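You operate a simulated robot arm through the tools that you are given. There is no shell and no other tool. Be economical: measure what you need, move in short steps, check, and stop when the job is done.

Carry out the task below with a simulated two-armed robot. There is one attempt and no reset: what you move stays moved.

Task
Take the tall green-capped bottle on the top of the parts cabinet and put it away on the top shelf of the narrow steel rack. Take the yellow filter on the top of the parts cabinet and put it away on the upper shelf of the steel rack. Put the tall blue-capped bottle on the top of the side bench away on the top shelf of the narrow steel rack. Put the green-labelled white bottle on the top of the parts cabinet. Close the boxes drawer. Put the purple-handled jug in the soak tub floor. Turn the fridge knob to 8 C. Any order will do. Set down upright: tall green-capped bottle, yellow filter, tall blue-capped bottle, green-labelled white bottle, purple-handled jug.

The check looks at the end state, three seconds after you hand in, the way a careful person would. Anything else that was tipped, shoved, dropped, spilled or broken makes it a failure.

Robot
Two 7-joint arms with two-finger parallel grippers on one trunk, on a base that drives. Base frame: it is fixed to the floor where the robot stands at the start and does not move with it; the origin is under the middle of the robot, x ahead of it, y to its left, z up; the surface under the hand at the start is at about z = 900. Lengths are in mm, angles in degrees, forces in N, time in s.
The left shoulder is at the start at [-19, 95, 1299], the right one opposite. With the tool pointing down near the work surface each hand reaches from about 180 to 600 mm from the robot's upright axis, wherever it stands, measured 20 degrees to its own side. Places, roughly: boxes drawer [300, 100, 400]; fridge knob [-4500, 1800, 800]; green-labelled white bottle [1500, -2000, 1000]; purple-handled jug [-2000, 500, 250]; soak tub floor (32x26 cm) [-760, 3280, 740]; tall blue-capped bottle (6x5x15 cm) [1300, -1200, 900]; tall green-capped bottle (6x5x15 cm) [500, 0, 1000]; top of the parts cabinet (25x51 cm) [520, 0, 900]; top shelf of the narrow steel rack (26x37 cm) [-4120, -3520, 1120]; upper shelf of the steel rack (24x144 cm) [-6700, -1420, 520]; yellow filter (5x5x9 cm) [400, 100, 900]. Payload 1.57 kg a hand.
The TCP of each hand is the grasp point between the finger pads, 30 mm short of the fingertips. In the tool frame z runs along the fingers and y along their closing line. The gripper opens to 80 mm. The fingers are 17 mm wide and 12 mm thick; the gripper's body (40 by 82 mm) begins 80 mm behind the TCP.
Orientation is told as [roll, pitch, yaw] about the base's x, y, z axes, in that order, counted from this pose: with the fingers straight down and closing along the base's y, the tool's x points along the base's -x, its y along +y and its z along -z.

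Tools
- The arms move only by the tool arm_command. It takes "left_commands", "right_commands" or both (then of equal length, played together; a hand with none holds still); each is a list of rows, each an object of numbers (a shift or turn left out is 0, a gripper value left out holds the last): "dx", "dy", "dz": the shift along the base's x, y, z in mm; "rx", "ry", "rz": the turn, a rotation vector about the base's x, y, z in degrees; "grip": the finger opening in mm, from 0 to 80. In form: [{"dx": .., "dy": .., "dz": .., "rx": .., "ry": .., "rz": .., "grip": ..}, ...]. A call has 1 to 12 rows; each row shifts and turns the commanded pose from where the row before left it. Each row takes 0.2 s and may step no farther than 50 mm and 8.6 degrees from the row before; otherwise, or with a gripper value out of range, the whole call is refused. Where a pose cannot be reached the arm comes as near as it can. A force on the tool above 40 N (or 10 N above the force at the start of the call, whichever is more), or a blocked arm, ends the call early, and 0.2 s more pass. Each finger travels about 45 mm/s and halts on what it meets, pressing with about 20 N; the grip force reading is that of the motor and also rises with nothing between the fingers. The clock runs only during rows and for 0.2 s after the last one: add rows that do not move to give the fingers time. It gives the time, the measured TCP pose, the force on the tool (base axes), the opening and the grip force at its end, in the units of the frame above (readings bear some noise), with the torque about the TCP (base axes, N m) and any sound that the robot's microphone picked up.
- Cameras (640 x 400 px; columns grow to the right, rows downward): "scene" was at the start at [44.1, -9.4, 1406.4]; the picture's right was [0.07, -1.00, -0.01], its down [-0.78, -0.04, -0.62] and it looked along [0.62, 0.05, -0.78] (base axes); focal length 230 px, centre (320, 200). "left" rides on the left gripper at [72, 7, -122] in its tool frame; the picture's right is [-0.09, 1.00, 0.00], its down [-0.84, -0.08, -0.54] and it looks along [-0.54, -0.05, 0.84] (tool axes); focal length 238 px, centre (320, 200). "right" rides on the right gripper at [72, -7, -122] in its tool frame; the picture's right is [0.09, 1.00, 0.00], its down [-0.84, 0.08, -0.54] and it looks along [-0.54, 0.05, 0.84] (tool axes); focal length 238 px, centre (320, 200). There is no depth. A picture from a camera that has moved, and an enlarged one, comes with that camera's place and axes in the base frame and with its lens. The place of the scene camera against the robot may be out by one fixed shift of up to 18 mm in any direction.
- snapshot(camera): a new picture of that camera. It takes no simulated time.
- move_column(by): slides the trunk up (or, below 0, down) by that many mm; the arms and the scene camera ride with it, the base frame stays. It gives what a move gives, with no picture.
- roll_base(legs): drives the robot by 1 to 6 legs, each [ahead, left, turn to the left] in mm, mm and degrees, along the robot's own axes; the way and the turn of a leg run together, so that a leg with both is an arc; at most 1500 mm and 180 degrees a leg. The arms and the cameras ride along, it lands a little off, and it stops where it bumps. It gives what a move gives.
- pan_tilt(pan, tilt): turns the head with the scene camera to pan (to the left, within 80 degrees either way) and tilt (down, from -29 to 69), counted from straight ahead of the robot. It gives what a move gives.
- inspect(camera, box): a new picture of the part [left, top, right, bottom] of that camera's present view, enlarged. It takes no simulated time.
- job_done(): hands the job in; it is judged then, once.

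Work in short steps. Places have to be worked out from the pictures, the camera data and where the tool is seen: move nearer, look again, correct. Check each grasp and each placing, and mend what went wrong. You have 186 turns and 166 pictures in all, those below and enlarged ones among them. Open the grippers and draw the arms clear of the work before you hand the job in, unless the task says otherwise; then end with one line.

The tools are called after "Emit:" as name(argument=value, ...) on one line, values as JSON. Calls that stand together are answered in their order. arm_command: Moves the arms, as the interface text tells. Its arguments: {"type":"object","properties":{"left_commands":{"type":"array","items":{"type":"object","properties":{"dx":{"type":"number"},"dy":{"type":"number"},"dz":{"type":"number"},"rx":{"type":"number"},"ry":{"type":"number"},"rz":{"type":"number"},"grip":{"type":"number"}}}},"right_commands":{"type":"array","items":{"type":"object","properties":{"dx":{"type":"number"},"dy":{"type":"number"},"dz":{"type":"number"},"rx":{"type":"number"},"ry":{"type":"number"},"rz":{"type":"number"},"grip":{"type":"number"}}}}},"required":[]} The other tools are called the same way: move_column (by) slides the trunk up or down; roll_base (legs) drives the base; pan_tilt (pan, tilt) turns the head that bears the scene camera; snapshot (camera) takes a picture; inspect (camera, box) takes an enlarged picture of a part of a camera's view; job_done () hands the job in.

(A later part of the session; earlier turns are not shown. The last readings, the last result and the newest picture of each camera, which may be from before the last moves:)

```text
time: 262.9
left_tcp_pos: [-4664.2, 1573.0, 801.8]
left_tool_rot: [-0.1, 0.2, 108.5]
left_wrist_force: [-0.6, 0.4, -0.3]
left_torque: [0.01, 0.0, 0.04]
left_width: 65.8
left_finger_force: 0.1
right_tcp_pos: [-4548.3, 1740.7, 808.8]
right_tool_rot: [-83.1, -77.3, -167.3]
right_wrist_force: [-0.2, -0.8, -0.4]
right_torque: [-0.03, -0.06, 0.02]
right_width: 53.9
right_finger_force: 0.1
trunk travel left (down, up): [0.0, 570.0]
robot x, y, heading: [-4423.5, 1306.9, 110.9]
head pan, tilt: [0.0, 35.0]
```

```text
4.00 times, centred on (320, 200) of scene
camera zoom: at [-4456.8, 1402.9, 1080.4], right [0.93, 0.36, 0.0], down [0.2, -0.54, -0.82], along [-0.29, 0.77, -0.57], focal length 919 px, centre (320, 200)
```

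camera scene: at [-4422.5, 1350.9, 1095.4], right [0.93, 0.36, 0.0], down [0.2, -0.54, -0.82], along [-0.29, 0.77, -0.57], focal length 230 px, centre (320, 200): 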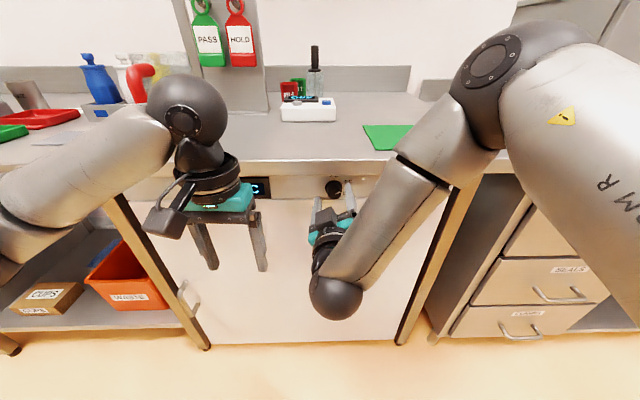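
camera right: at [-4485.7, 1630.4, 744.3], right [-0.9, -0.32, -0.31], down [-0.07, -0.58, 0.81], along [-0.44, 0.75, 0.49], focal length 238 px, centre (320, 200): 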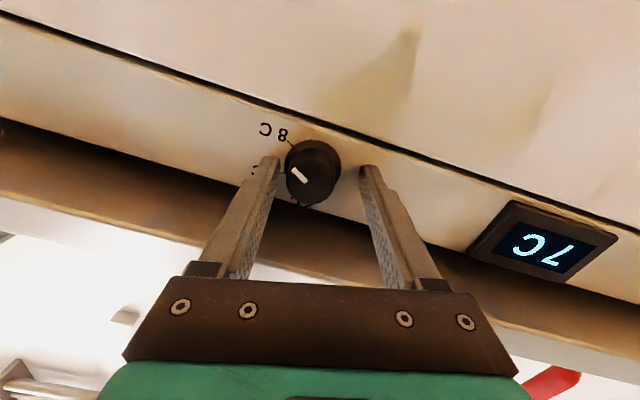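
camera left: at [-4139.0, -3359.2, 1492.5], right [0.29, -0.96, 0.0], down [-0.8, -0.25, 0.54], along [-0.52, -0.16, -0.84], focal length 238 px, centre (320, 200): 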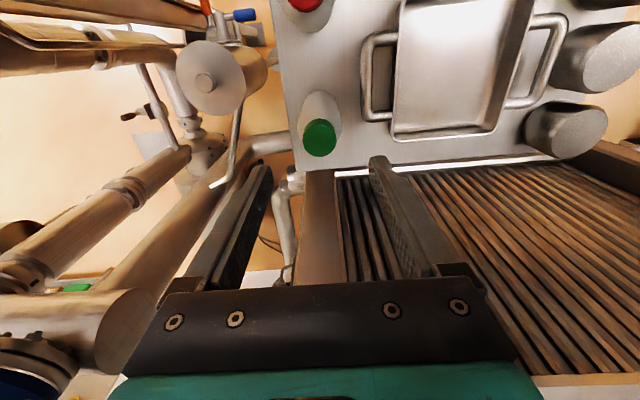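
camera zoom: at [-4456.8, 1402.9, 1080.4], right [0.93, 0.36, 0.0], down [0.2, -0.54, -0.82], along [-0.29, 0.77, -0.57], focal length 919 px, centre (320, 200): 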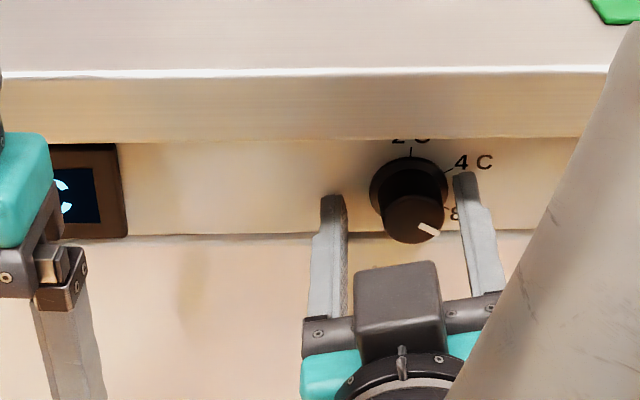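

The display is lagging: it now reads 7 C and climbing, while the pointer lines up with the 8 C tick. I back off, wait, and read again.

Emit:
roll_base(legs=[[-250, 0, 0]])

Emit:
arm_command(right_commands=[{}, {}, {}, {}, {}, {}, {}, {}, {}, {}, {}, {}])

Emit:
inspect(camera="scene", box=[250, 110, 380, 200])

Emit:
inspect(camera="right", box=[200, 20, 520, 160])

```text
time: 264.7
left_tcp_pos: [-4574.9, 1342.4, 801.2]
left_tool_rot: [-0.1, 0.2, 108.3]
left_wrist_force: [0.1, 0.0, 0.6]
left_torque: [0.0, 0.01, 0.0]
left_width: 65.9
left_finger_force: 0.1
right_tcp_pos: [-4458.8, 1508.9, 809.6]
right_tool_rot: [-83.2, -77.3, -167.4]
right_wrist_force: [-0.6, -0.8, -0.3]
right_torque: [-0.02, 0.01, 0.04]
right_width: 53.7
right_finger_force: 0.0
trunk travel left (down, up): [0.0, 570.0]
robot x, y, heading: [-4336.5, 1072.9, 110.8]
head pan, tilt: [0.0, 35.0]
```

```text
time: 267.3
left_tcp_pos: [-4573.6, 1342.4, 800.6]
left_tool_rot: [-0.2, 0.3, 108.3]
left_wrist_force: [0.0, -0.3, -0.2]
left_torque: [-0.03, -0.04, 0.0]
left_width: 66.3
left_finger_force: 0.0
right_tcp_pos: [-4458.8, 1509.3, 809.1]
right_tool_rot: [-83.2, -77.3, -167.5]
right_wrist_force: [0.2, 0.2, 0.1]
right_torque: [0.05, -0.02, 0.02]
right_width: 54.2
right_finger_force: 0.1
trunk travel left (down, up): [0.0, 570.0]
robot x, y, heading: [-4333.4, 1075.3, 110.9]
head pan, tilt: [0.0, 35.0]
```

```text
4.44 times, centred on (315, 155) of scene
camera zoom: at [-4368.5, 1171.3, 1080.4], right [0.94, 0.35, 0.0], down [0.2, -0.54, -0.82], along [-0.29, 0.77, -0.57], focal length 1021 px, centre (342, 400)
```

zoom: 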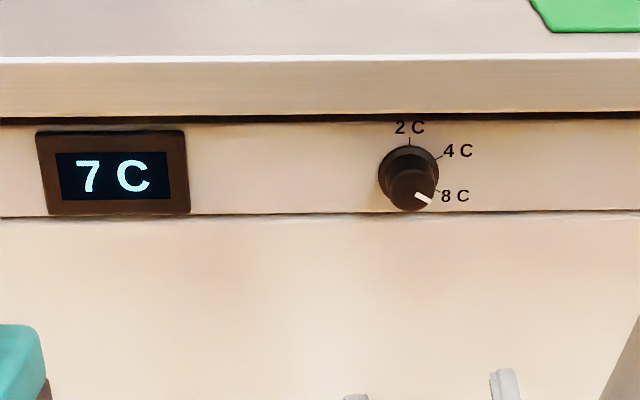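

```text
2.00 times, centred on (360, 90) of right
camera zoom: at [-4396.8, 1398.9, 744.3], right [-0.9, -0.32, -0.31], down [-0.07, -0.58, 0.81], along [-0.44, 0.75, 0.49], focal length 477 px, centre (240, 420)
```

zoom: 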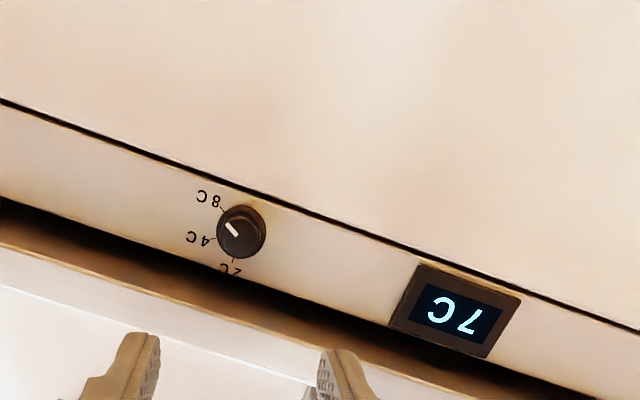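

The pointer matches the 8 C tick; the display follows slowly. Meanwhile I raise the trunk and turn the right hand back down, retracing its motion.

Emit:
move_column(by=350)

Emit:
arm_command(right_commands=[{"rx": -2.5, "ry": 6.5}, {"rx": -2.5, "ry": 6.5}, {"dx": 3, "dy": -8, "rx": -7.6, "ry": -2.9}, {"dx": 3, "dy": -8, "rx": -7.6, "ry": -2.9}, {"dx": 5, "dy": -13, "dz": -3, "rx": -7.6, "ry": -2.9}, {"dx": 5, "dy": -13, "dz": -3, "rx": -7.6, "ry": -2.9}, {"dx": 5, "dy": -13, "dz": -3, "rx": -7.6, "ry": -2.9}, {"dx": 5, "dy": -13, "dz": -3, "rx": -7.6, "ry": -2.9}, {}])

Emit:
snapshot(camera="scene")

```text
time: 270.7
left_tcp_pos: [-4575.9, 1343.5, 1151.2]
left_tool_rot: [-0.1, 0.1, 108.3]
left_wrist_force: [0.3, -0.6, 0.1]
left_torque: [-0.02, -0.03, 0.05]
left_width: 66.0
left_finger_force: 0.0
right_tcp_pos: [-4458.7, 1509.0, 1159.9]
right_tool_rot: [-83.2, -77.3, -167.5]
right_wrist_force: [-0.1, -0.5, -1.0]
right_torque: [0.01, 0.05, 0.01]
right_width: 54.1
right_finger_force: 0.0
trunk travel left (down, up): [-350.0, 220.0]
robot x, y, heading: [-4337.6, 1073.4, 110.7]
head pan, tilt: [0.0, 35.0]
```

```text
time: 272.7
left_tcp_pos: [-4575.3, 1343.0, 1151.4]
left_tool_rot: [-0.1, 0.1, 108.3]
left_wrist_force: [0.3, -0.1, 0.2]
left_torque: [0.0, -0.02, -0.02]
left_width: 66.0
left_finger_force: 0.0
right_tcp_pos: [-4432.6, 1440.6, 1147.4]
right_tool_rot: [-0.2, -39.2, 109.2]
right_wrist_force: [0.2, -0.2, 0.2]
right_torque: [0.01, -0.05, -0.01]
right_width: 54.3
right_finger_force: 0.0
trunk travel left (down, up): [-350.0, 220.0]
robot x, y, heading: [-4335.8, 1072.4, 110.8]
head pan, tilt: [0.0, 35.0]
```

```text
52 pictures are left
camera scene: at [-4368.6, 1171.2, 1430.4], right [0.94, 0.35, 0.0], down [0.2, -0.54, -0.82], along [-0.29, 0.77, -0.57], focal length 230 px, centre (320, 200)
```

scene: 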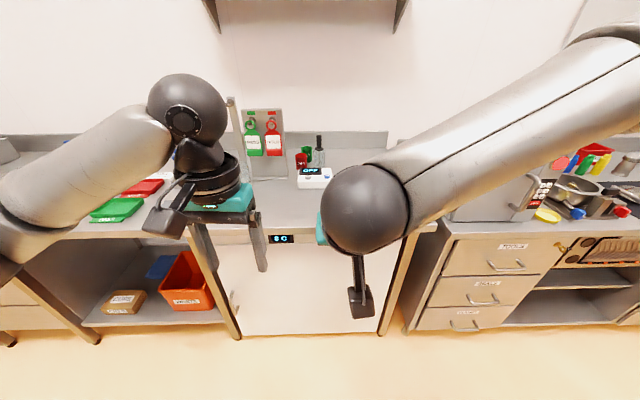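

Emit:
inspect(camera="scene", box=[262, 228, 302, 248])

Emit:
arm_command(right_commands=[{"dx": 8, "dy": -20, "dz": -3, "rx": -7.6, "ry": -2.9}, {"dx": 8, "dy": -20, "dz": -3, "rx": -7.6, "ry": -2.9}, {"dx": 8, "dy": -20, "dz": -3, "rx": -7.6, "ry": -2.9}, {"dx": 8, "dy": -20, "rx": -7.6, "ry": -2.9}, {"dx": 20, "dy": -10, "rx": -7.0, "ry": -2.6}, {"dx": 40}, {"grip": 80}])

```text
16.00 times, centred on (282, 238) of scene
camera zoom: at [-4368.6, 1171.2, 1430.4], right [0.94, 0.35, 0.0], down [0.2, -0.54, -0.82], along [-0.29, 0.77, -0.57], focal length 3675 px, centre (928, -408)
```

zoom: 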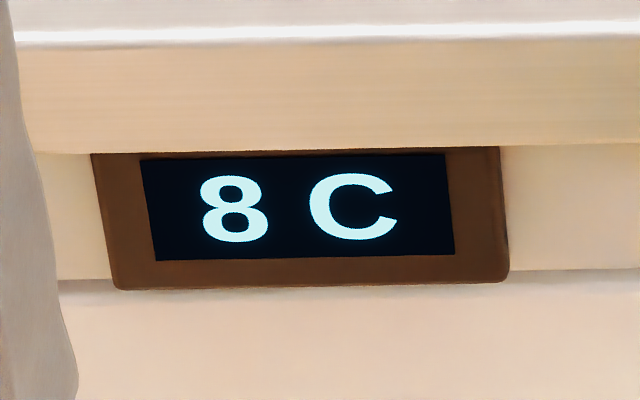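

```text
time: 274.3
left_tcp_pos: [-4574.9, 1340.8, 1150.7]
left_tool_rot: [-0.1, 0.2, 108.3]
left_wrist_force: [-0.3, -0.1, 0.6]
left_torque: [0.01, -0.01, 0.02]
left_width: 66.1
left_finger_force: 0.1
right_tcp_pos: [-4341.7, 1351.2, 1139.6]
right_tool_rot: [-1.3, 0.8, 109.6]
right_wrist_force: [0.1, -1.3, 0.6]
right_torque: [0.01, -0.01, 0.03]
right_width: 80.2
right_finger_force: 0.1
trunk travel left (down, up): [-350.0, 220.0]
robot x, y, heading: [-4337.0, 1072.0, 110.6]
head pan, tilt: [0.0, 35.0]
```

The fridge display reads 8 C. Next the jug: I turn along the counter and look toward (-2000, 500).

Emit:
roll_base(legs=[[-100, 0, 0], [0, 0, -105]])

Emit:
pan_tilt(pan=-10, tilt=20)

Emit:
snapshot(camera="scene")

```text
time: 279.8
left_tcp_pos: [-3980.9, 1146.3, 1150.8]
left_tool_rot: [-0.1, 0.2, 3.8]
left_wrist_force: [0.8, 0.1, 0.1]
left_torque: [0.02, 0.0, -0.01]
left_width: 66.0
left_finger_force: 0.2
right_tcp_pos: [-4030.4, 917.1, 1139.0]
right_tool_rot: [-1.3, 0.6, 5.1]
right_wrist_force: [0.6, -0.4, -0.3]
right_torque: [-0.01, -0.02, 0.0]
right_width: 80.0
right_finger_force: 0.1
trunk travel left (down, up): [-350.0, 220.0]
robot x, y, heading: [-4301.8, 981.0, 6.4]
head pan, tilt: [0.0, 35.0]
```

```text
time: 280.6
left_tcp_pos: [-3981.8, 1146.0, 1150.9]
left_tool_rot: [-0.1, 0.1, 3.9]
left_wrist_force: [-0.3, -0.1, -0.1]
left_torque: [-0.03, 0.04, -0.01]
left_width: 66.0
left_finger_force: 0.0
right_tcp_pos: [-4031.8, 918.2, 1140.0]
right_tool_rot: [-1.4, 0.7, 5.0]
right_wrist_force: [0.4, 0.3, 0.9]
right_torque: [0.04, -0.01, -0.01]
right_width: 80.1
right_finger_force: 0.0
trunk travel left (down, up): [-350.0, 220.0]
robot x, y, heading: [-4299.1, 980.2, 6.2]
head pan, tilt: [-10.0, 20.0]
```

```text
50 pictures are left
camera scene: at [-4195.7, 981.9, 1454.2], right [-0.06, -1.0, 0.0], down [-0.34, 0.02, -0.94], along [0.94, -0.06, -0.34], focal length 230 px, centre (320, 200)
```

scene: 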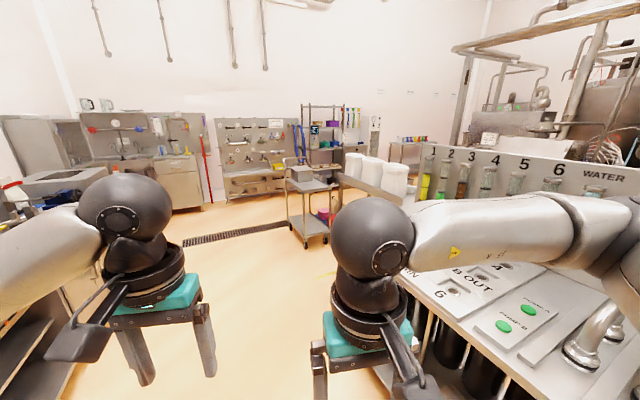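

The cart ahead carries a purple-handled item on its low shelf. I drive to about (-2900, 1280), clear of the island, and turn to it.

Emit:
roll_base(legs=[[1424, 147, 0], [0, 0, -40]])

Emit:
pan_tilt(pan=0, tilt=30)

Emit:
snapshot(camera="scene")

```text
time: 289.5
left_tcp_pos: [-2554.8, 1209.6, 1150.6]
left_tool_rot: [-0.1, 0.2, -35.6]
left_wrist_force: [-0.9, -0.2, 0.2]
left_torque: [0.02, 0.0, -0.02]
left_width: 66.1
left_finger_force: 0.1
right_tcp_pos: [-2739.5, 1065.4, 1139.5]
right_tool_rot: [-1.3, 0.7, -34.2]
right_wrist_force: [-0.3, -0.8, -0.4]
right_torque: [-0.02, -0.03, 0.02]
right_width: 79.8
right_finger_force: 0.1
trunk travel left (down, up): [-350.0, 220.0]
robot x, y, heading: [-2906.6, 1285.4, -32.8]
head pan, tilt: [-10.0, 20.0]
```

```text
time: 290.3
left_tcp_pos: [-2556.3, 1209.9, 1150.3]
left_tool_rot: [-0.1, 0.1, -35.6]
left_wrist_force: [-0.2, 0.1, 0.2]
left_torque: [0.02, 0.03, -0.01]
left_width: 66.4
left_finger_force: 0.1
right_tcp_pos: [-2739.9, 1064.4, 1138.1]
right_tool_rot: [-1.3, 0.6, -34.3]
right_wrist_force: [0.9, 0.6, -0.4]
right_torque: [0.0, -0.02, -0.02]
right_width: 80.0
right_finger_force: 0.1
trunk travel left (down, up): [-350.0, 220.0]
robot x, y, heading: [-2907.5, 1289.1, -32.7]
head pan, tilt: [0.0, 30.0]
```

```text
49 pictures are left
camera scene: at [-2821.1, 1235.0, 1438.2], right [-0.55, -0.84, 0.0], down [-0.42, 0.27, -0.87], along [0.73, -0.47, -0.5], focal length 230 px, centre (320, 200)
```

scene: 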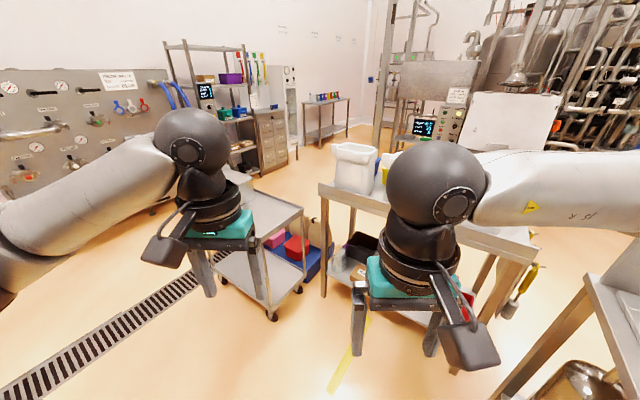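

Emit:
inspect(camera="scene", box=[220, 200, 540, 340])

```text
2.00 times, centred on (380, 270) of scene
camera zoom: at [-2821.1, 1235.0, 1438.2], right [-0.55, -0.84, 0.0], down [-0.42, 0.27, -0.87], along [0.73, -0.47, -0.5], focal length 459 px, centre (200, 60)
```

zoom: 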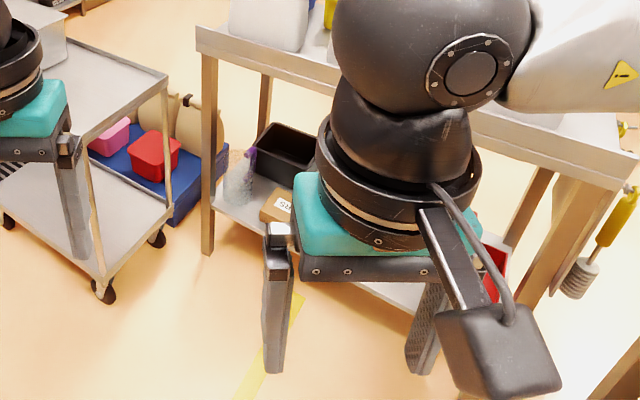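

The purple-handled clear jug stands on the low shelf (z 250) at the left end of the table, near (-1957, 524). I approach diagonally from the front at heading -45° and look closer.

Emit:
roll_base(legs=[[0, 0, -12.3], [605, 211, 0]])

Emit:
pan_tilt(pan=5, tilt=50)

Emit:
snapshot(camera="scene")

```text
time: 294.6
left_tcp_pos: [-2006.3, 856.3, 1150.6]
left_tool_rot: [-0.1, 0.1, -47.8]
left_wrist_force: [0.7, 0.4, 0.9]
left_torque: [-0.03, 0.02, -0.06]
left_width: 66.2
left_finger_force: 0.1
right_tcp_pos: [-2216.1, 755.0, 1138.9]
right_tool_rot: [-1.4, 0.7, -46.6]
right_wrist_force: [-0.4, 0.0, -0.8]
right_torque: [0.03, 0.03, 0.01]
right_width: 79.9
right_finger_force: 0.1
trunk travel left (down, up): [-350.0, 220.0]
robot x, y, heading: [-2333.9, 1003.7, -45.4]
head pan, tilt: [0.0, 30.0]
```

```text
time: 295.4
left_tcp_pos: [-2006.9, 855.9, 1151.8]
left_tool_rot: [-0.1, 0.3, -47.9]
left_wrist_force: [-0.5, -0.5, -0.1]
left_torque: [0.0, 0.01, -0.01]
left_width: 66.0
left_finger_force: 0.1
right_tcp_pos: [-2216.4, 753.8, 1139.7]
right_tool_rot: [-1.3, 0.6, -46.6]
right_wrist_force: [-0.5, 0.0, -0.2]
right_torque: [0.03, 0.05, 0.05]
right_width: 79.9
right_finger_force: 0.1
trunk travel left (down, up): [-350.0, 220.0]
robot x, y, heading: [-2333.8, 1002.7, -45.6]
head pan, tilt: [5.0, 50.0]
```

```text
47 pictures are left
camera scene: at [-2266.4, 952.4, 1408.7], right [-0.65, -0.76, 0.0], down [-0.58, 0.5, -0.64], along [0.49, -0.42, -0.77], focal length 230 px, centre (320, 200)
```

scene: 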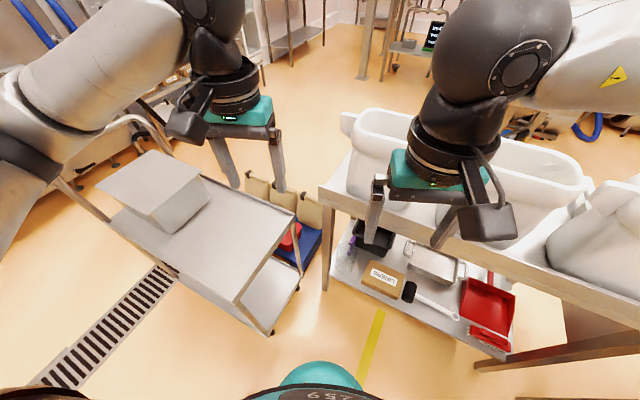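

Emit:
inspect(camera="scene", box=[310, 200, 410, 300])

```text
4.00 times, centred on (360, 250) of scene
camera zoom: at [-2266.4, 952.4, 1408.7], right [-0.65, -0.76, 0.0], down [-0.58, 0.5, -0.64], along [0.49, -0.42, -0.77], focal length 919 px, centre (160, 0)
```

zoom: 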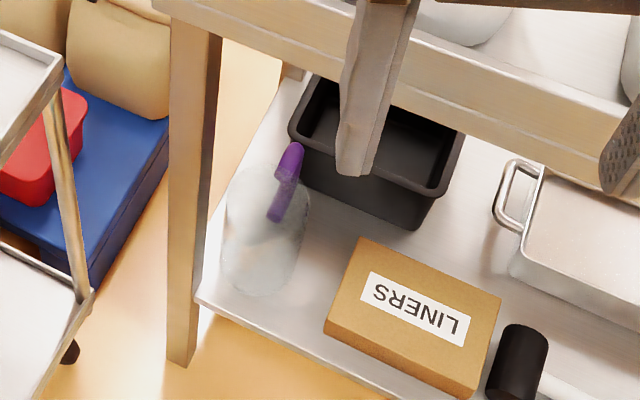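

The handle points to the back of the table (towards (0.37, -0.93)), so I'll take it from the back side with the left hand. I drive around north of the cart: first turn and go east past it.

Emit:
roll_base(legs=[[0, 0, 66.6], [0, 450, 0], [1300, 0, 0], [700, 0, 0], [0, 0, -111]])

Emit:
pan_tilt(pan=-20, tilt=25)

Emit:
snapshot(camera="scene")

```text
time: 310.4
left_tcp_pos: [-402.5, 2395.3, 1151.3]
left_tool_rot: [-0.1, 0.2, 19.3]
left_wrist_force: [0.1, -0.5, 0.1]
left_torque: [0.01, -0.03, 0.01]
left_width: 66.2
left_finger_force: 0.1
right_tcp_pos: [-389.8, 2162.4, 1138.7]
right_tool_rot: [-1.2, 0.7, 20.5]
right_wrist_force: [0.0, 0.1, -0.1]
right_torque: [-0.03, -0.03, 0.0]
right_width: 80.1
right_finger_force: 0.2
trunk travel left (down, up): [-350.0, 220.0]
robot x, y, heading: [-666.3, 2151.7, 21.8]
head pan, tilt: [5.0, 50.0]
stopped in leg 4: the robot was blocked; the commanded pose is now the measured one
```

```text
time: 311.3
left_tcp_pos: [-402.8, 2395.7, 1152.1]
left_tool_rot: [0.0, 0.1, 19.3]
left_wrist_force: [0.1, -1.4, -0.6]
left_torque: [-0.01, 0.02, -0.01]
left_width: 66.0
left_finger_force: 0.0
right_tcp_pos: [-390.0, 2161.7, 1139.0]
right_tool_rot: [-1.3, 0.6, 20.6]
right_wrist_force: [-0.1, 0.3, -0.5]
right_torque: [-0.01, 0.0, 0.02]
right_width: 80.0
right_finger_force: 0.1
trunk travel left (down, up): [-350.0, 220.0]
robot x, y, heading: [-665.4, 2150.8, 21.7]
head pan, tilt: [-20.0, 25.0]
```

```text
45 pictures are left
camera scene: at [-563.3, 2163.4, 1446.1], right [0.03, -1.0, 0.0], down [-0.42, -0.01, -0.91], along [0.91, 0.03, -0.42], focal length 230 px, centre (320, 200)
```

scene: 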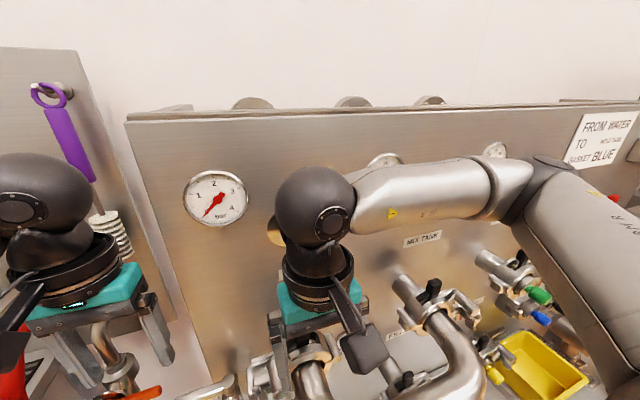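

I met the pipe panel. I back straight out 300 mm and look toward the cart and the way south.

Emit:
roll_base(legs=[[-250, 0, 0]])

Emit:
snapshot(camera="scene")

Emit:
pan_tilt(pan=-78, tilt=25)

Emit:
snapshot(camera="scene")

```text
time: 313.1
left_tcp_pos: [-637.1, 2301.5, 1151.2]
left_tool_rot: [-0.1, 0.2, 19.1]
left_wrist_force: [-0.6, -0.6, 0.3]
left_torque: [0.03, 0.0, -0.02]
left_width: 65.7
left_finger_force: 0.0
right_tcp_pos: [-624.6, 2067.1, 1138.2]
right_tool_rot: [-1.3, 0.7, 20.5]
right_wrist_force: [-0.1, -0.3, -0.6]
right_torque: [-0.02, 0.0, 0.05]
right_width: 80.0
right_finger_force: 0.1
trunk travel left (down, up): [-350.0, 220.0]
robot x, y, heading: [-899.1, 2057.6, 21.8]
head pan, tilt: [-20.0, 25.0]
```

```text
44 pictures are left
camera scene: at [-798.8, 2069.3, 1446.2], right [0.03, -1.0, 0.0], down [-0.42, -0.01, -0.91], along [0.91, 0.03, -0.42], focal length 230 px, centre (320, 200)
```

scene: 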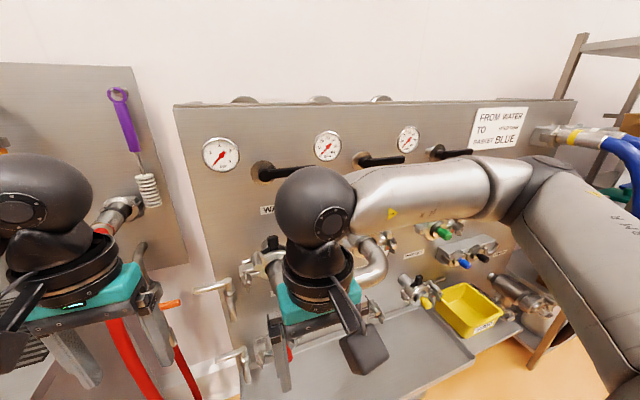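

```text
time: 314.4
left_tcp_pos: [-637.3, 2301.2, 1150.9]
left_tool_rot: [-0.1, 0.2, 19.1]
left_wrist_force: [-0.4, 0.2, 0.0]
left_torque: [0.02, 0.02, -0.02]
left_width: 66.1
left_finger_force: 0.0
right_tcp_pos: [-624.4, 2068.3, 1138.4]
right_tool_rot: [-1.3, 0.6, 20.5]
right_wrist_force: [0.4, 0.3, 0.5]
right_torque: [0.0, -0.02, -0.01]
right_width: 80.0
right_finger_force: 0.0
trunk travel left (down, up): [-350.0, 220.0]
robot x, y, heading: [-903.1, 2056.8, 21.9]
head pan, tilt: [-78.0, 25.0]
```

```text
43 pictures are left
camera scene: at [-838.9, 1990.3, 1446.1], right [-0.83, -0.56, 0.0], down [-0.23, 0.35, -0.91], along [0.5, -0.75, -0.42], focal length 230 px, centre (320, 200)
```

scene: 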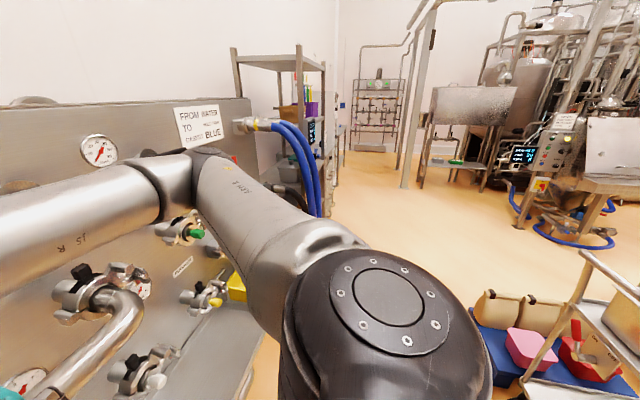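

The way south is open. I drive down past the crate to behind the table, then turn to face its back.

Emit:
roll_base(legs=[[0, 0, -104.1], [950, 0, 0], [925, 0, 0], [0, 0, -80.7], [890, 0, 0], [0, 0, -85.5]])

Emit:
pan_tilt(pan=0, tilt=40)

Emit:
snapshot(camera="scene")

```text
time: 339.6
left_tcp_pos: [-1775.6, 197.8, 1152.7]
left_tool_rot: [-0.1, 0.2, 110.1]
left_wrist_force: [-0.7, 0.5, 0.8]
left_torque: [0.02, 0.02, -0.03]
left_width: 66.2
left_finger_force: 0.0
right_tcp_pos: [-1541.0, 213.8, 1139.1]
right_tool_rot: [-1.2, 0.7, 111.2]
right_wrist_force: [0.0, -0.2, 0.1]
right_torque: [0.0, -0.03, 0.04]
right_width: 79.8
right_finger_force: 0.0
trunk travel left (down, up): [-350.0, 220.0]
robot x, y, heading: [-1526.0, -68.3, 112.3]
head pan, tilt: [-78.0, 25.0]
```

```text
time: 341.1
left_tcp_pos: [-1773.7, 198.3, 1151.4]
left_tool_rot: [0.0, 0.2, 110.0]
left_wrist_force: [0.0, 0.2, 0.0]
left_torque: [-0.01, 0.05, 0.02]
left_width: 66.0
left_finger_force: 0.1
right_tcp_pos: [-1541.5, 213.2, 1138.3]
right_tool_rot: [-1.3, 0.7, 111.2]
right_wrist_force: [-0.6, -0.4, 0.2]
right_torque: [-0.01, -0.02, 0.0]
right_width: 80.1
right_finger_force: 0.1
trunk travel left (down, up): [-350.0, 220.0]
robot x, y, heading: [-1529.8, -62.3, 112.5]
head pan, tilt: [0.0, 40.0]
```

```text
42 pictures are left
camera scene: at [-1562.4, 30.4, 1422.8], right [0.92, 0.38, 0.0], down [0.24, -0.59, -0.77], along [-0.29, 0.71, -0.64], focal length 230 px, centre (320, 200)
```

scene: 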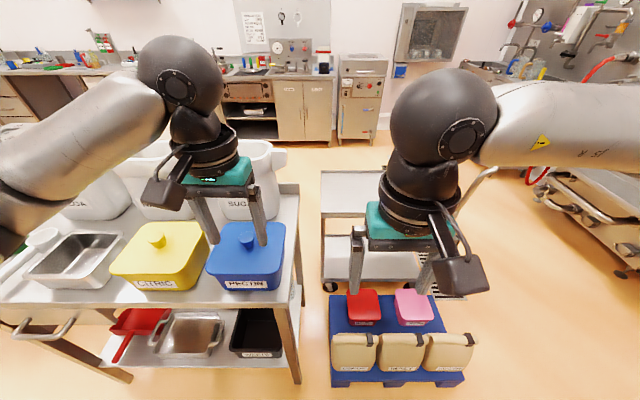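

From behind I see the table's right end; the jug sits behind the black tub's corner. I retract the left hand, lower the trunk and set the base to line up the left hand with the handle.

Emit:
arm_command(left_commands=[{"dx": 16, "dy": -37}, {"dx": 16, "dy": -37}, {}])

Emit:
roll_base(legs=[[20, 80, -1]])

Emit:
move_column(by=-350)

Emit:
arm_command(left_commands=[{"dz": -40, "rx": 7.39, "ry": 3.06, "grip": 80}, {"dz": -40, "rx": 7.39, "ry": 3.06}, {"dz": -40, "rx": 7.39, "ry": 3.06}, {"dz": -40, "rx": 7.39, "ry": 3.06}, {"dz": -40, "rx": 7.39, "ry": 3.06}, {"dz": -40, "rx": 7.39, "ry": 3.06}, {}])

Emit:
snapshot(camera="left")

```text
time: 341.9
left_tcp_pos: [-1742.8, 124.3, 1150.1]
left_tool_rot: [-0.1, 0.2, 110.1]
left_wrist_force: [0.6, -0.4, 0.0]
left_torque: [-0.04, 0.01, -0.01]
left_width: 66.2
left_finger_force: 0.1
right_tcp_pos: [-1541.2, 214.4, 1138.3]
right_tool_rot: [-1.3, 0.7, 111.2]
right_wrist_force: [0.2, -0.5, 0.0]
right_torque: [-0.03, 0.01, 0.01]
right_width: 79.9
right_finger_force: 0.0
trunk travel left (down, up): [-350.0, 220.0]
robot x, y, heading: [-1527.7, -62.3, 112.5]
head pan, tilt: [0.0, 40.0]
```

```text
time: 342.9
left_tcp_pos: [-1822.4, 116.5, 1150.4]
left_tool_rot: [-0.3, 0.2, 108.9]
left_wrist_force: [-0.2, 0.0, 0.0]
left_torque: [-0.01, -0.03, -0.02]
left_width: 65.7
left_finger_force: 0.2
right_tcp_pos: [-1619.0, 202.0, 1139.1]
right_tool_rot: [-1.3, 0.6, 110.2]
right_wrist_force: [0.2, -0.7, -0.3]
right_torque: [0.0, -0.02, 0.02]
right_width: 80.1
right_finger_force: 0.2
trunk travel left (down, up): [-350.0, 220.0]
robot x, y, heading: [-1608.3, -73.9, 111.2]
head pan, tilt: [0.0, 40.0]
```

```text
time: 346.4
left_tcp_pos: [-1820.8, 116.8, 800.6]
left_tool_rot: [-0.1, 0.3, 109.0]
left_wrist_force: [-0.3, 0.0, -0.2]
left_torque: [0.03, 0.02, 0.01]
left_width: 66.1
left_finger_force: 0.1
right_tcp_pos: [-1617.6, 202.9, 789.4]
right_tool_rot: [-1.2, 0.7, 110.2]
right_wrist_force: [0.2, -0.3, 0.4]
right_torque: [0.0, 0.01, -0.02]
right_width: 79.9
right_finger_force: 0.0
trunk travel left (down, up): [0.0, 570.0]
robot x, y, heading: [-1607.2, -72.1, 111.4]
head pan, tilt: [0.0, 40.0]
```

```text
time: 348.0
left_tcp_pos: [-1826.2, 171.0, 554.1]
left_tool_rot: [3.8, -47.7, 107.1]
left_wrist_force: [-0.3, 0.1, 0.1]
left_torque: [0.0, 0.01, 0.0]
left_width: 80.1
left_finger_force: 0.0
left hand out of reach, approached as far as the arm can: row 1, 2, 3
right_tcp_pos: [-1618.0, 203.1, 788.9]
right_tool_rot: [-1.4, 0.7, 110.2]
right_wrist_force: [0.6, -0.5, -0.5]
right_torque: [-0.03, 0.02, -0.01]
right_width: 80.0
right_finger_force: 0.0
trunk travel left (down, up): [0.0, 570.0]
robot x, y, heading: [-1606.9, -73.4, 111.4]
head pan, tilt: [0.0, 40.0]
```

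```text
41 pictures are left
camera left: at [-1783.0, 40.0, 582.9], right [-0.95, -0.28, 0.11], down [0.06, 0.19, 0.98], along [-0.3, 0.94, -0.17], focal length 238 px, centre (320, 200)
```

left: 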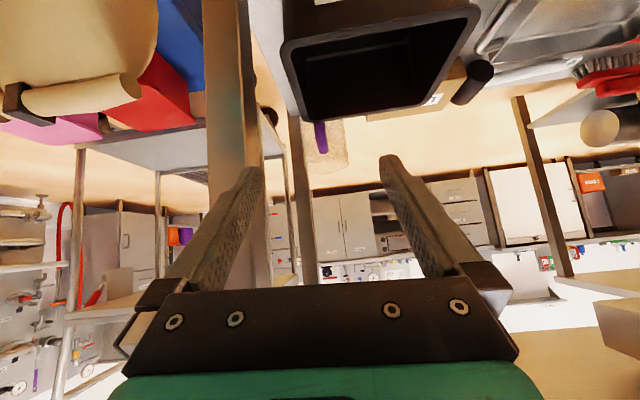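

The handle's upper part is visible above the tub rim, around (-1925, 446, 395), in line with the hand. I level the roll and advance most of the way, staying above the tub.

Emit:
arm_command(left_commands=[{"dx": -15, "dy": 42, "dz": -15, "rx": 2.45, "ry": -5.9}, {"dx": -15, "dy": 42, "dz": -20}, {"dx": -15, "dy": 42, "dz": -20}, {"dx": -15, "dy": 42, "dz": -20}, {"dx": -12, "dy": 36, "dz": -20}, {}])

Emit:
snapshot(camera="left")

Emit:
snapshot(camera="scene")

```text
time: 349.4
left_tcp_pos: [-1897.0, 377.2, 459.2]
left_tool_rot: [-5.9, -47.8, 114.3]
left_wrist_force: [-0.1, -0.3, 0.3]
left_torque: [-0.02, -0.06, 0.0]
left_width: 79.9
left_finger_force: 0.0
right_tcp_pos: [-1618.1, 203.2, 789.8]
right_tool_rot: [-1.3, 0.8, 110.2]
right_wrist_force: [0.2, 0.1, -1.0]
right_torque: [0.01, 0.0, 0.0]
right_width: 79.9
right_finger_force: 0.1
trunk travel left (down, up): [0.0, 570.0]
robot x, y, heading: [-1610.5, -73.3, 111.5]
head pan, tilt: [0.0, 40.0]
```

```text
40 pictures are left
camera left: at [-1856.7, 244.4, 487.4], right [-0.96, -0.28, 0.0], down [-0.04, 0.15, 0.99], along [-0.28, 0.95, -0.16], focal length 238 px, centre (320, 200)
```

left: 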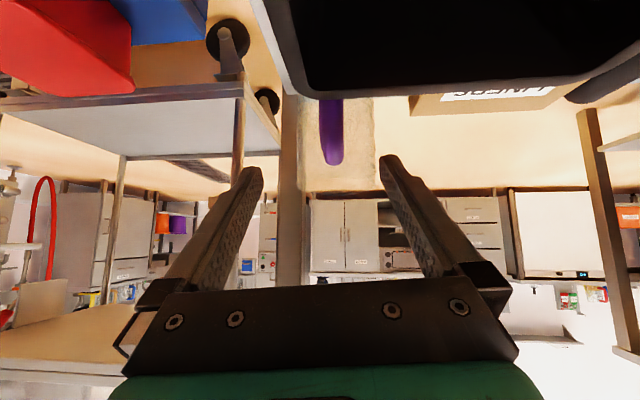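

```text
39 pictures are left
camera scene: at [-1642.1, 19.9, 1072.8], right [0.93, 0.37, 0.0], down [0.23, -0.6, -0.77], along [-0.28, 0.71, -0.64], focal length 230 px, centre (320, 200)
```

scene: 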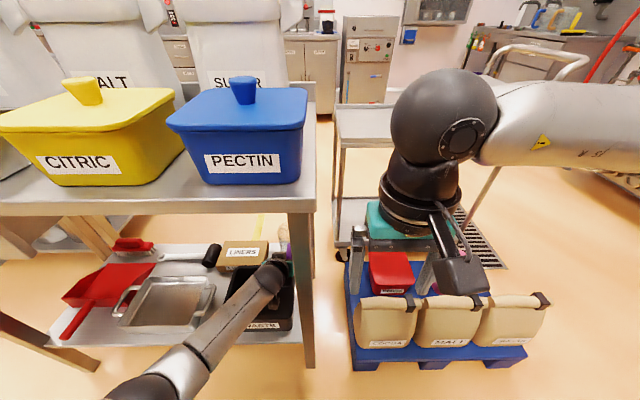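

The handle bar (about 22 mm wide) is near (-1926, 446), z 355–420. I move the open fingers around it.

Emit:
arm_command(left_commands=[{"dx": -9, "dy": 22, "dz": -20, "grip": 62}, {"dx": -9, "dy": 22, "dz": -20}, {"dx": -9, "dy": 20, "dz": -20}, {}])

Emit:
snapshot(camera="left")

```text
time: 350.4
left_tcp_pos: [-1917.3, 425.0, 415.6]
left_tool_rot: [-5.6, -48.0, 114.3]
left_wrist_force: [-0.5, -0.3, 0.1]
left_torque: [-0.02, -0.01, 0.01]
left_width: 61.9
left_finger_force: 0.0
left hand out of reach, approached as far as the arm can: row 3
right_tcp_pos: [-1618.9, 202.7, 790.1]
right_tool_rot: [-1.3, 0.7, 110.2]
right_wrist_force: [0.0, -0.1, 0.2]
right_torque: [0.0, -0.03, 0.03]
right_width: 80.1
right_finger_force: 0.2
trunk travel left (down, up): [0.0, 570.0]
robot x, y, heading: [-1609.2, -73.2, 111.2]
head pan, tilt: [0.0, 40.0]
```

```text
38 pictures are left
camera left: at [-1876.1, 291.2, 442.9], right [-0.96, -0.29, 0.0], down [-0.04, 0.15, 0.99], along [-0.28, 0.95, -0.16], focal length 238 px, centre (320, 200)
```

left: 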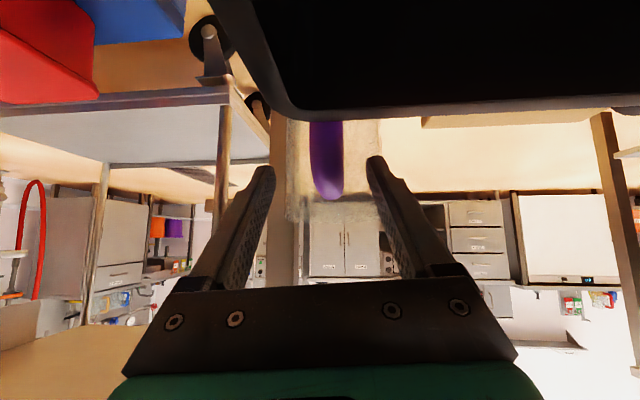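

The arm is at its reach limit and still 18 mm too high. I pull it back 25 mm, bring the base 45 mm closer, then lower.

Emit:
arm_command(left_commands=[{"dx": 9, "dy": -23, "dz": 4}, {}])

Emit:
roll_base(legs=[[42, 0, 0]])

Emit:
arm_command(left_commands=[{"dz": -10}, {"dz": -10}, {}])

Emit:
snapshot(camera="left")

```text
time: 351.0
left_tcp_pos: [-1907.5, 400.8, 419.2]
left_tool_rot: [-5.8, -47.8, 114.3]
left_wrist_force: [-0.4, 0.6, -0.4]
left_torque: [0.0, -0.03, -0.01]
left_width: 62.1
left_finger_force: 0.0
right_tcp_pos: [-1618.1, 203.4, 788.1]
right_tool_rot: [-1.3, 0.7, 110.1]
right_wrist_force: [-0.1, 0.1, -0.3]
right_torque: [0.02, 0.01, 0.01]
right_width: 80.0
right_finger_force: 0.1
trunk travel left (down, up): [0.0, 570.0]
robot x, y, heading: [-1608.1, -75.9, 111.3]
head pan, tilt: [0.0, 40.0]
```

```text
time: 351.9
left_tcp_pos: [-1923.9, 439.3, 418.5]
left_tool_rot: [-5.7, -47.9, 114.2]
left_wrist_force: [-0.4, -0.1, 0.4]
left_torque: [-0.03, -0.02, -0.01]
left_width: 61.8
left_finger_force: 0.1
right_tcp_pos: [-1633.6, 242.2, 789.5]
right_tool_rot: [-1.3, 0.7, 110.2]
right_wrist_force: [-0.2, 0.0, -0.4]
right_torque: [0.01, 0.0, 0.01]
right_width: 79.8
right_finger_force: 0.0
trunk travel left (down, up): [0.0, 570.0]
robot x, y, heading: [-1622.6, -32.5, 111.6]
head pan, tilt: [0.0, 40.0]
```

```text
time: 352.7
left_tcp_pos: [-1924.1, 440.0, 398.5]
left_tool_rot: [-5.7, -47.9, 114.3]
left_wrist_force: [0.4, 0.3, 0.1]
left_torque: [0.02, 0.0, 0.01]
left_width: 62.1
left_finger_force: 0.1
right_tcp_pos: [-1633.3, 242.1, 789.2]
right_tool_rot: [-1.2, 0.7, 110.2]
right_wrist_force: [-0.2, -0.7, 0.8]
right_torque: [-0.01, -0.03, 0.02]
right_width: 79.9
right_finger_force: 0.1
trunk travel left (down, up): [0.0, 570.0]
robot x, y, heading: [-1624.2, -37.4, 111.3]
head pan, tilt: [0.0, 40.0]
```

```text
37 pictures are left
camera left: at [-1882.8, 306.7, 426.8], right [-0.96, -0.28, 0.0], down [-0.04, 0.15, 0.99], along [-0.28, 0.95, -0.16], focal length 238 px, centre (320, 200)
```

left: 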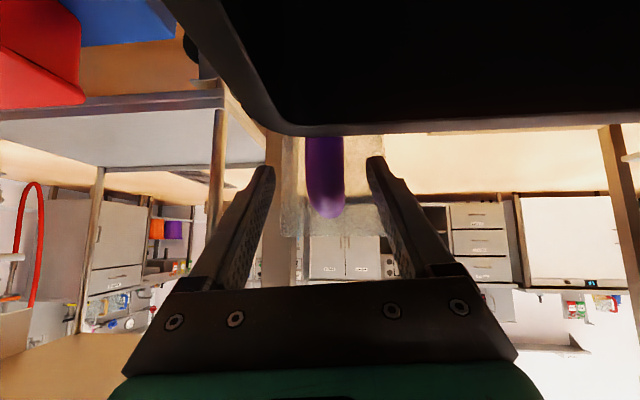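

The handle is between the pads. I close on it.

Emit:
arm_command(left_commands=[{"grip": 40}, {"grip": 15}, {"grip": 10}, {"grip": 10}, {}])

Emit:
snapshot(camera="left")

```text
time: 353.9
left_tcp_pos: [-1922.4, 439.2, 398.1]
left_tool_rot: [-5.8, -47.7, 114.3]
left_wrist_force: [-0.5, 0.0, 0.6]
left_torque: [-0.04, -0.02, -0.01]
left_width: 19.6
left_finger_force: 19.8
right_tcp_pos: [-1634.1, 241.0, 790.0]
right_tool_rot: [-1.3, 0.8, 110.1]
right_wrist_force: [-0.6, 0.7, -0.5]
right_torque: [-0.03, 0.01, 0.0]
right_width: 79.7
right_finger_force: 0.0
trunk travel left (down, up): [0.0, 570.0]
robot x, y, heading: [-1623.7, -33.9, 111.3]
head pan, tilt: [0.0, 40.0]
```

```text
36 pictures are left
camera left: at [-1882.7, 306.3, 426.7], right [-0.96, -0.28, 0.0], down [-0.04, 0.15, 0.99], along [-0.28, 0.95, -0.16], focal length 238 px, centre (320, 200)
```

left: 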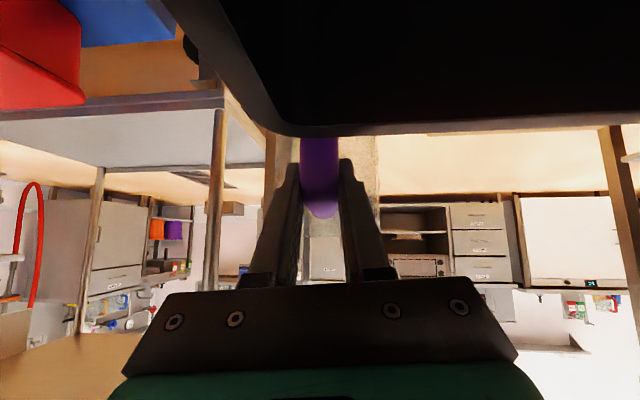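

Handle held (20 mm). I lift with the trunk so the jug clears the tub, then check.

Emit:
move_column(by=160)

Emit:
snapshot(camera="scene")

Emit:
snapshot(camera="left")

```text
time: 355.7
left_tcp_pos: [-1922.4, 439.3, 559.1]
left_tool_rot: [-5.7, -47.8, 114.3]
left_wrist_force: [0.0, 0.1, -1.7]
left_torque: [-0.11, -0.04, -0.01]
left_width: 19.5
left_finger_force: 19.4
right_tcp_pos: [-1633.3, 242.3, 949.4]
right_tool_rot: [-1.4, 0.6, 110.2]
right_wrist_force: [0.0, 0.6, 0.1]
right_torque: [-0.02, 0.04, 0.01]
right_width: 80.1
right_finger_force: 0.0
trunk travel left (down, up): [-160.0, 410.0]
robot x, y, heading: [-1625.5, -32.7, 111.3]
head pan, tilt: [0.0, 40.0]
```

```text
35 pictures are left
camera scene: at [-1657.5, 59.0, 1232.7], right [0.93, 0.37, 0.0], down [0.23, -0.6, -0.77], along [-0.28, 0.71, -0.64], focal length 230 px, centre (320, 200)
```

scene: 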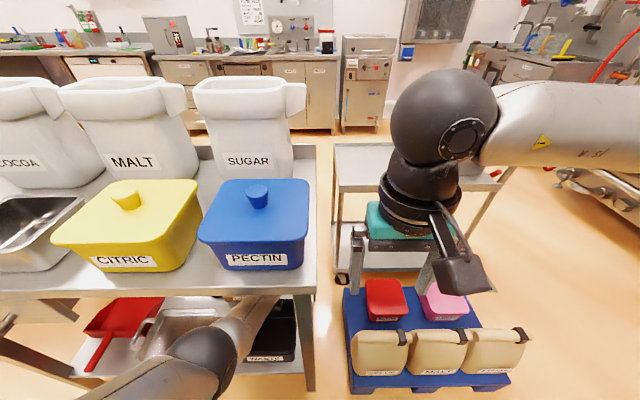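

```text
34 pictures are left
camera left: at [-1882.7, 306.5, 586.5], right [-0.96, -0.28, 0.0], down [-0.04, 0.15, 0.99], along [-0.28, 0.95, -0.16], focal length 238 px, centre (320, 200)
```

left: 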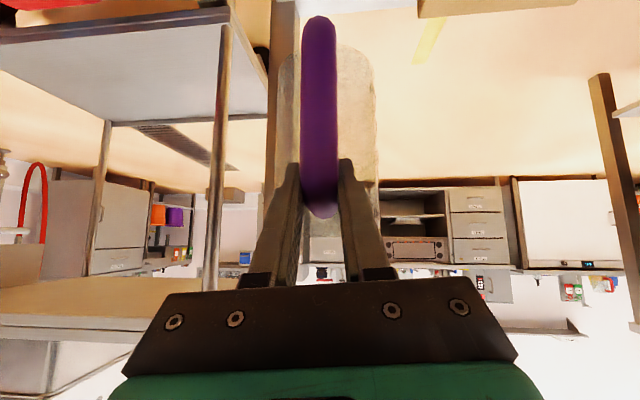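

The jug hangs upright and clear. I shift 45 mm left to pass the table leg, then back out.

Emit:
roll_base(legs=[[0, 45, 0], [-300, 0, 0], [-300, 0, 0]])

Emit:
snapshot(camera="left")

Emit:
snapshot(camera="scene")

```text
time: 359.9
left_tcp_pos: [-1747.3, -133.9, 559.2]
left_tool_rot: [-5.6, -47.8, 114.4]
left_wrist_force: [0.1, -0.3, -1.9]
left_torque: [-0.07, -0.04, -0.02]
left_width: 19.6
left_finger_force: 20.1
right_tcp_pos: [-1456.6, -331.8, 948.7]
right_tool_rot: [-1.3, 0.7, 110.2]
right_wrist_force: [0.3, 0.1, -0.3]
right_torque: [0.0, -0.01, 0.0]
right_width: 80.0
right_finger_force: 0.2
trunk travel left (down, up): [-160.0, 410.0]
robot x, y, heading: [-1444.2, -608.6, 111.5]
head pan, tilt: [0.0, 40.0]
```

```text
33 pictures are left
camera left: at [-1705.8, -267.0, 586.8], right [-0.96, -0.28, 0.0], down [-0.04, 0.15, 0.99], along [-0.28, 0.95, -0.16], focal length 238 px, centre (320, 200)
```

left: 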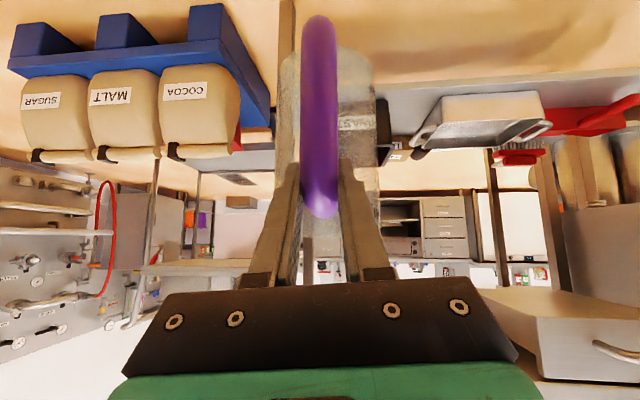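

```text
32 pictures are left
camera scene: at [-1480.5, -514.8, 1232.8], right [0.93, 0.37, 0.0], down [0.23, -0.6, -0.77], along [-0.28, 0.71, -0.64], focal length 230 px, centre (320, 200)
```

scene: 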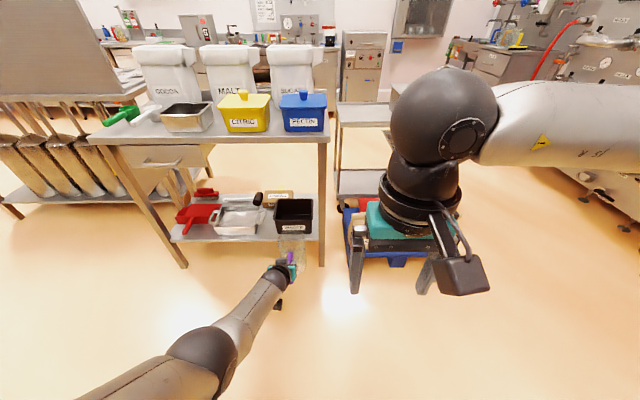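

The jug is out, held upright. I raise the arm 120 mm and drive north by the known route.

Emit:
arm_command(left_commands=[{"dz": 30}, {"dz": 30}, {"dz": 30}, {"dz": 30}, {}])

Emit:
roll_base(legs=[[0, 0, -66], [1133, 0, 0], [0, 0, 52.2], [950, 0, 0], [925, 0, 0], [0, 0, 12]])

Emit:
pan_tilt(pan=-10, tilt=22)

Emit:
snapshot(camera="scene")

```text
time: 361.1
left_tcp_pos: [-1745.9, -133.4, 678.9]
left_tool_rot: [-5.7, -47.8, 114.2]
left_wrist_force: [-0.5, -0.4, -0.8]
left_torque: [-0.1, -0.02, -0.01]
left_width: 19.5
left_finger_force: 19.7
right_tcp_pos: [-1456.2, -331.9, 949.1]
right_tool_rot: [-1.2, 0.7, 110.2]
right_wrist_force: [0.6, -0.7, 0.1]
right_torque: [0.02, -0.03, 0.02]
right_width: 79.9
right_finger_force: 0.2
trunk travel left (down, up): [-160.0, 410.0]
robot x, y, heading: [-1447.9, -610.3, 111.2]
head pan, tilt: [0.0, 40.0]
```

```text
time: 381.9
left_tcp_pos: [-1253.4, 2533.6, 679.5]
left_tool_rot: [-5.7, -47.8, 113.9]
left_wrist_force: [0.0, 0.3, -1.5]
left_torque: [-0.11, -0.01, 0.02]
left_width: 19.2
left_finger_force: 19.9
right_tcp_pos: [-965.2, 2331.5, 947.6]
right_tool_rot: [-1.3, 0.7, 109.9]
right_wrist_force: [-0.9, 0.1, -0.2]
right_torque: [-0.01, 0.0, 0.03]
right_width: 80.0
right_finger_force: 0.1
trunk travel left (down, up): [-160.0, 410.0]
robot x, y, heading: [-957.2, 2057.5, 111.0]
head pan, tilt: [0.0, 40.0]
```

```text
time: 382.7
left_tcp_pos: [-1253.7, 2532.0, 678.4]
left_tool_rot: [-5.7, -47.8, 113.9]
left_wrist_force: [-0.1, -0.1, -1.8]
left_torque: [-0.08, -0.03, -0.01]
left_width: 19.2
left_finger_force: 20.2
right_tcp_pos: [-965.7, 2331.2, 949.5]
right_tool_rot: [-1.3, 0.8, 110.0]
right_wrist_force: [0.1, -0.4, 0.0]
right_torque: [-0.02, 0.0, 0.01]
right_width: 80.0
right_finger_force: 0.1
trunk travel left (down, up): [-160.0, 410.0]
robot x, y, heading: [-956.6, 2052.7, 110.9]
head pan, tilt: [-10.0, 22.0]
```

```text
31 pictures are left
camera scene: at [-978.2, 2161.2, 1260.9], right [0.98, 0.19, 0.0], down [0.07, -0.37, -0.93], along [-0.18, 0.91, -0.38], focal length 230 px, centre (320, 200)
```

scene: 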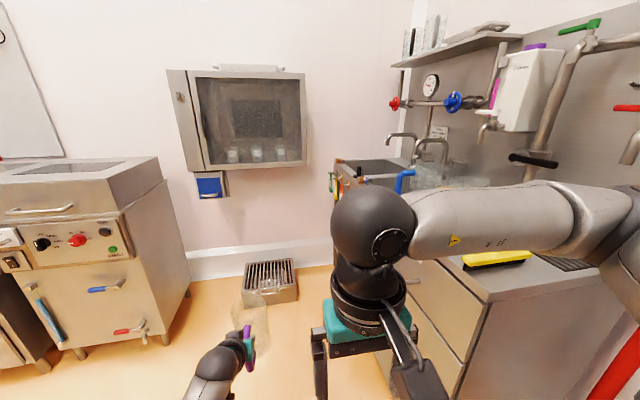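

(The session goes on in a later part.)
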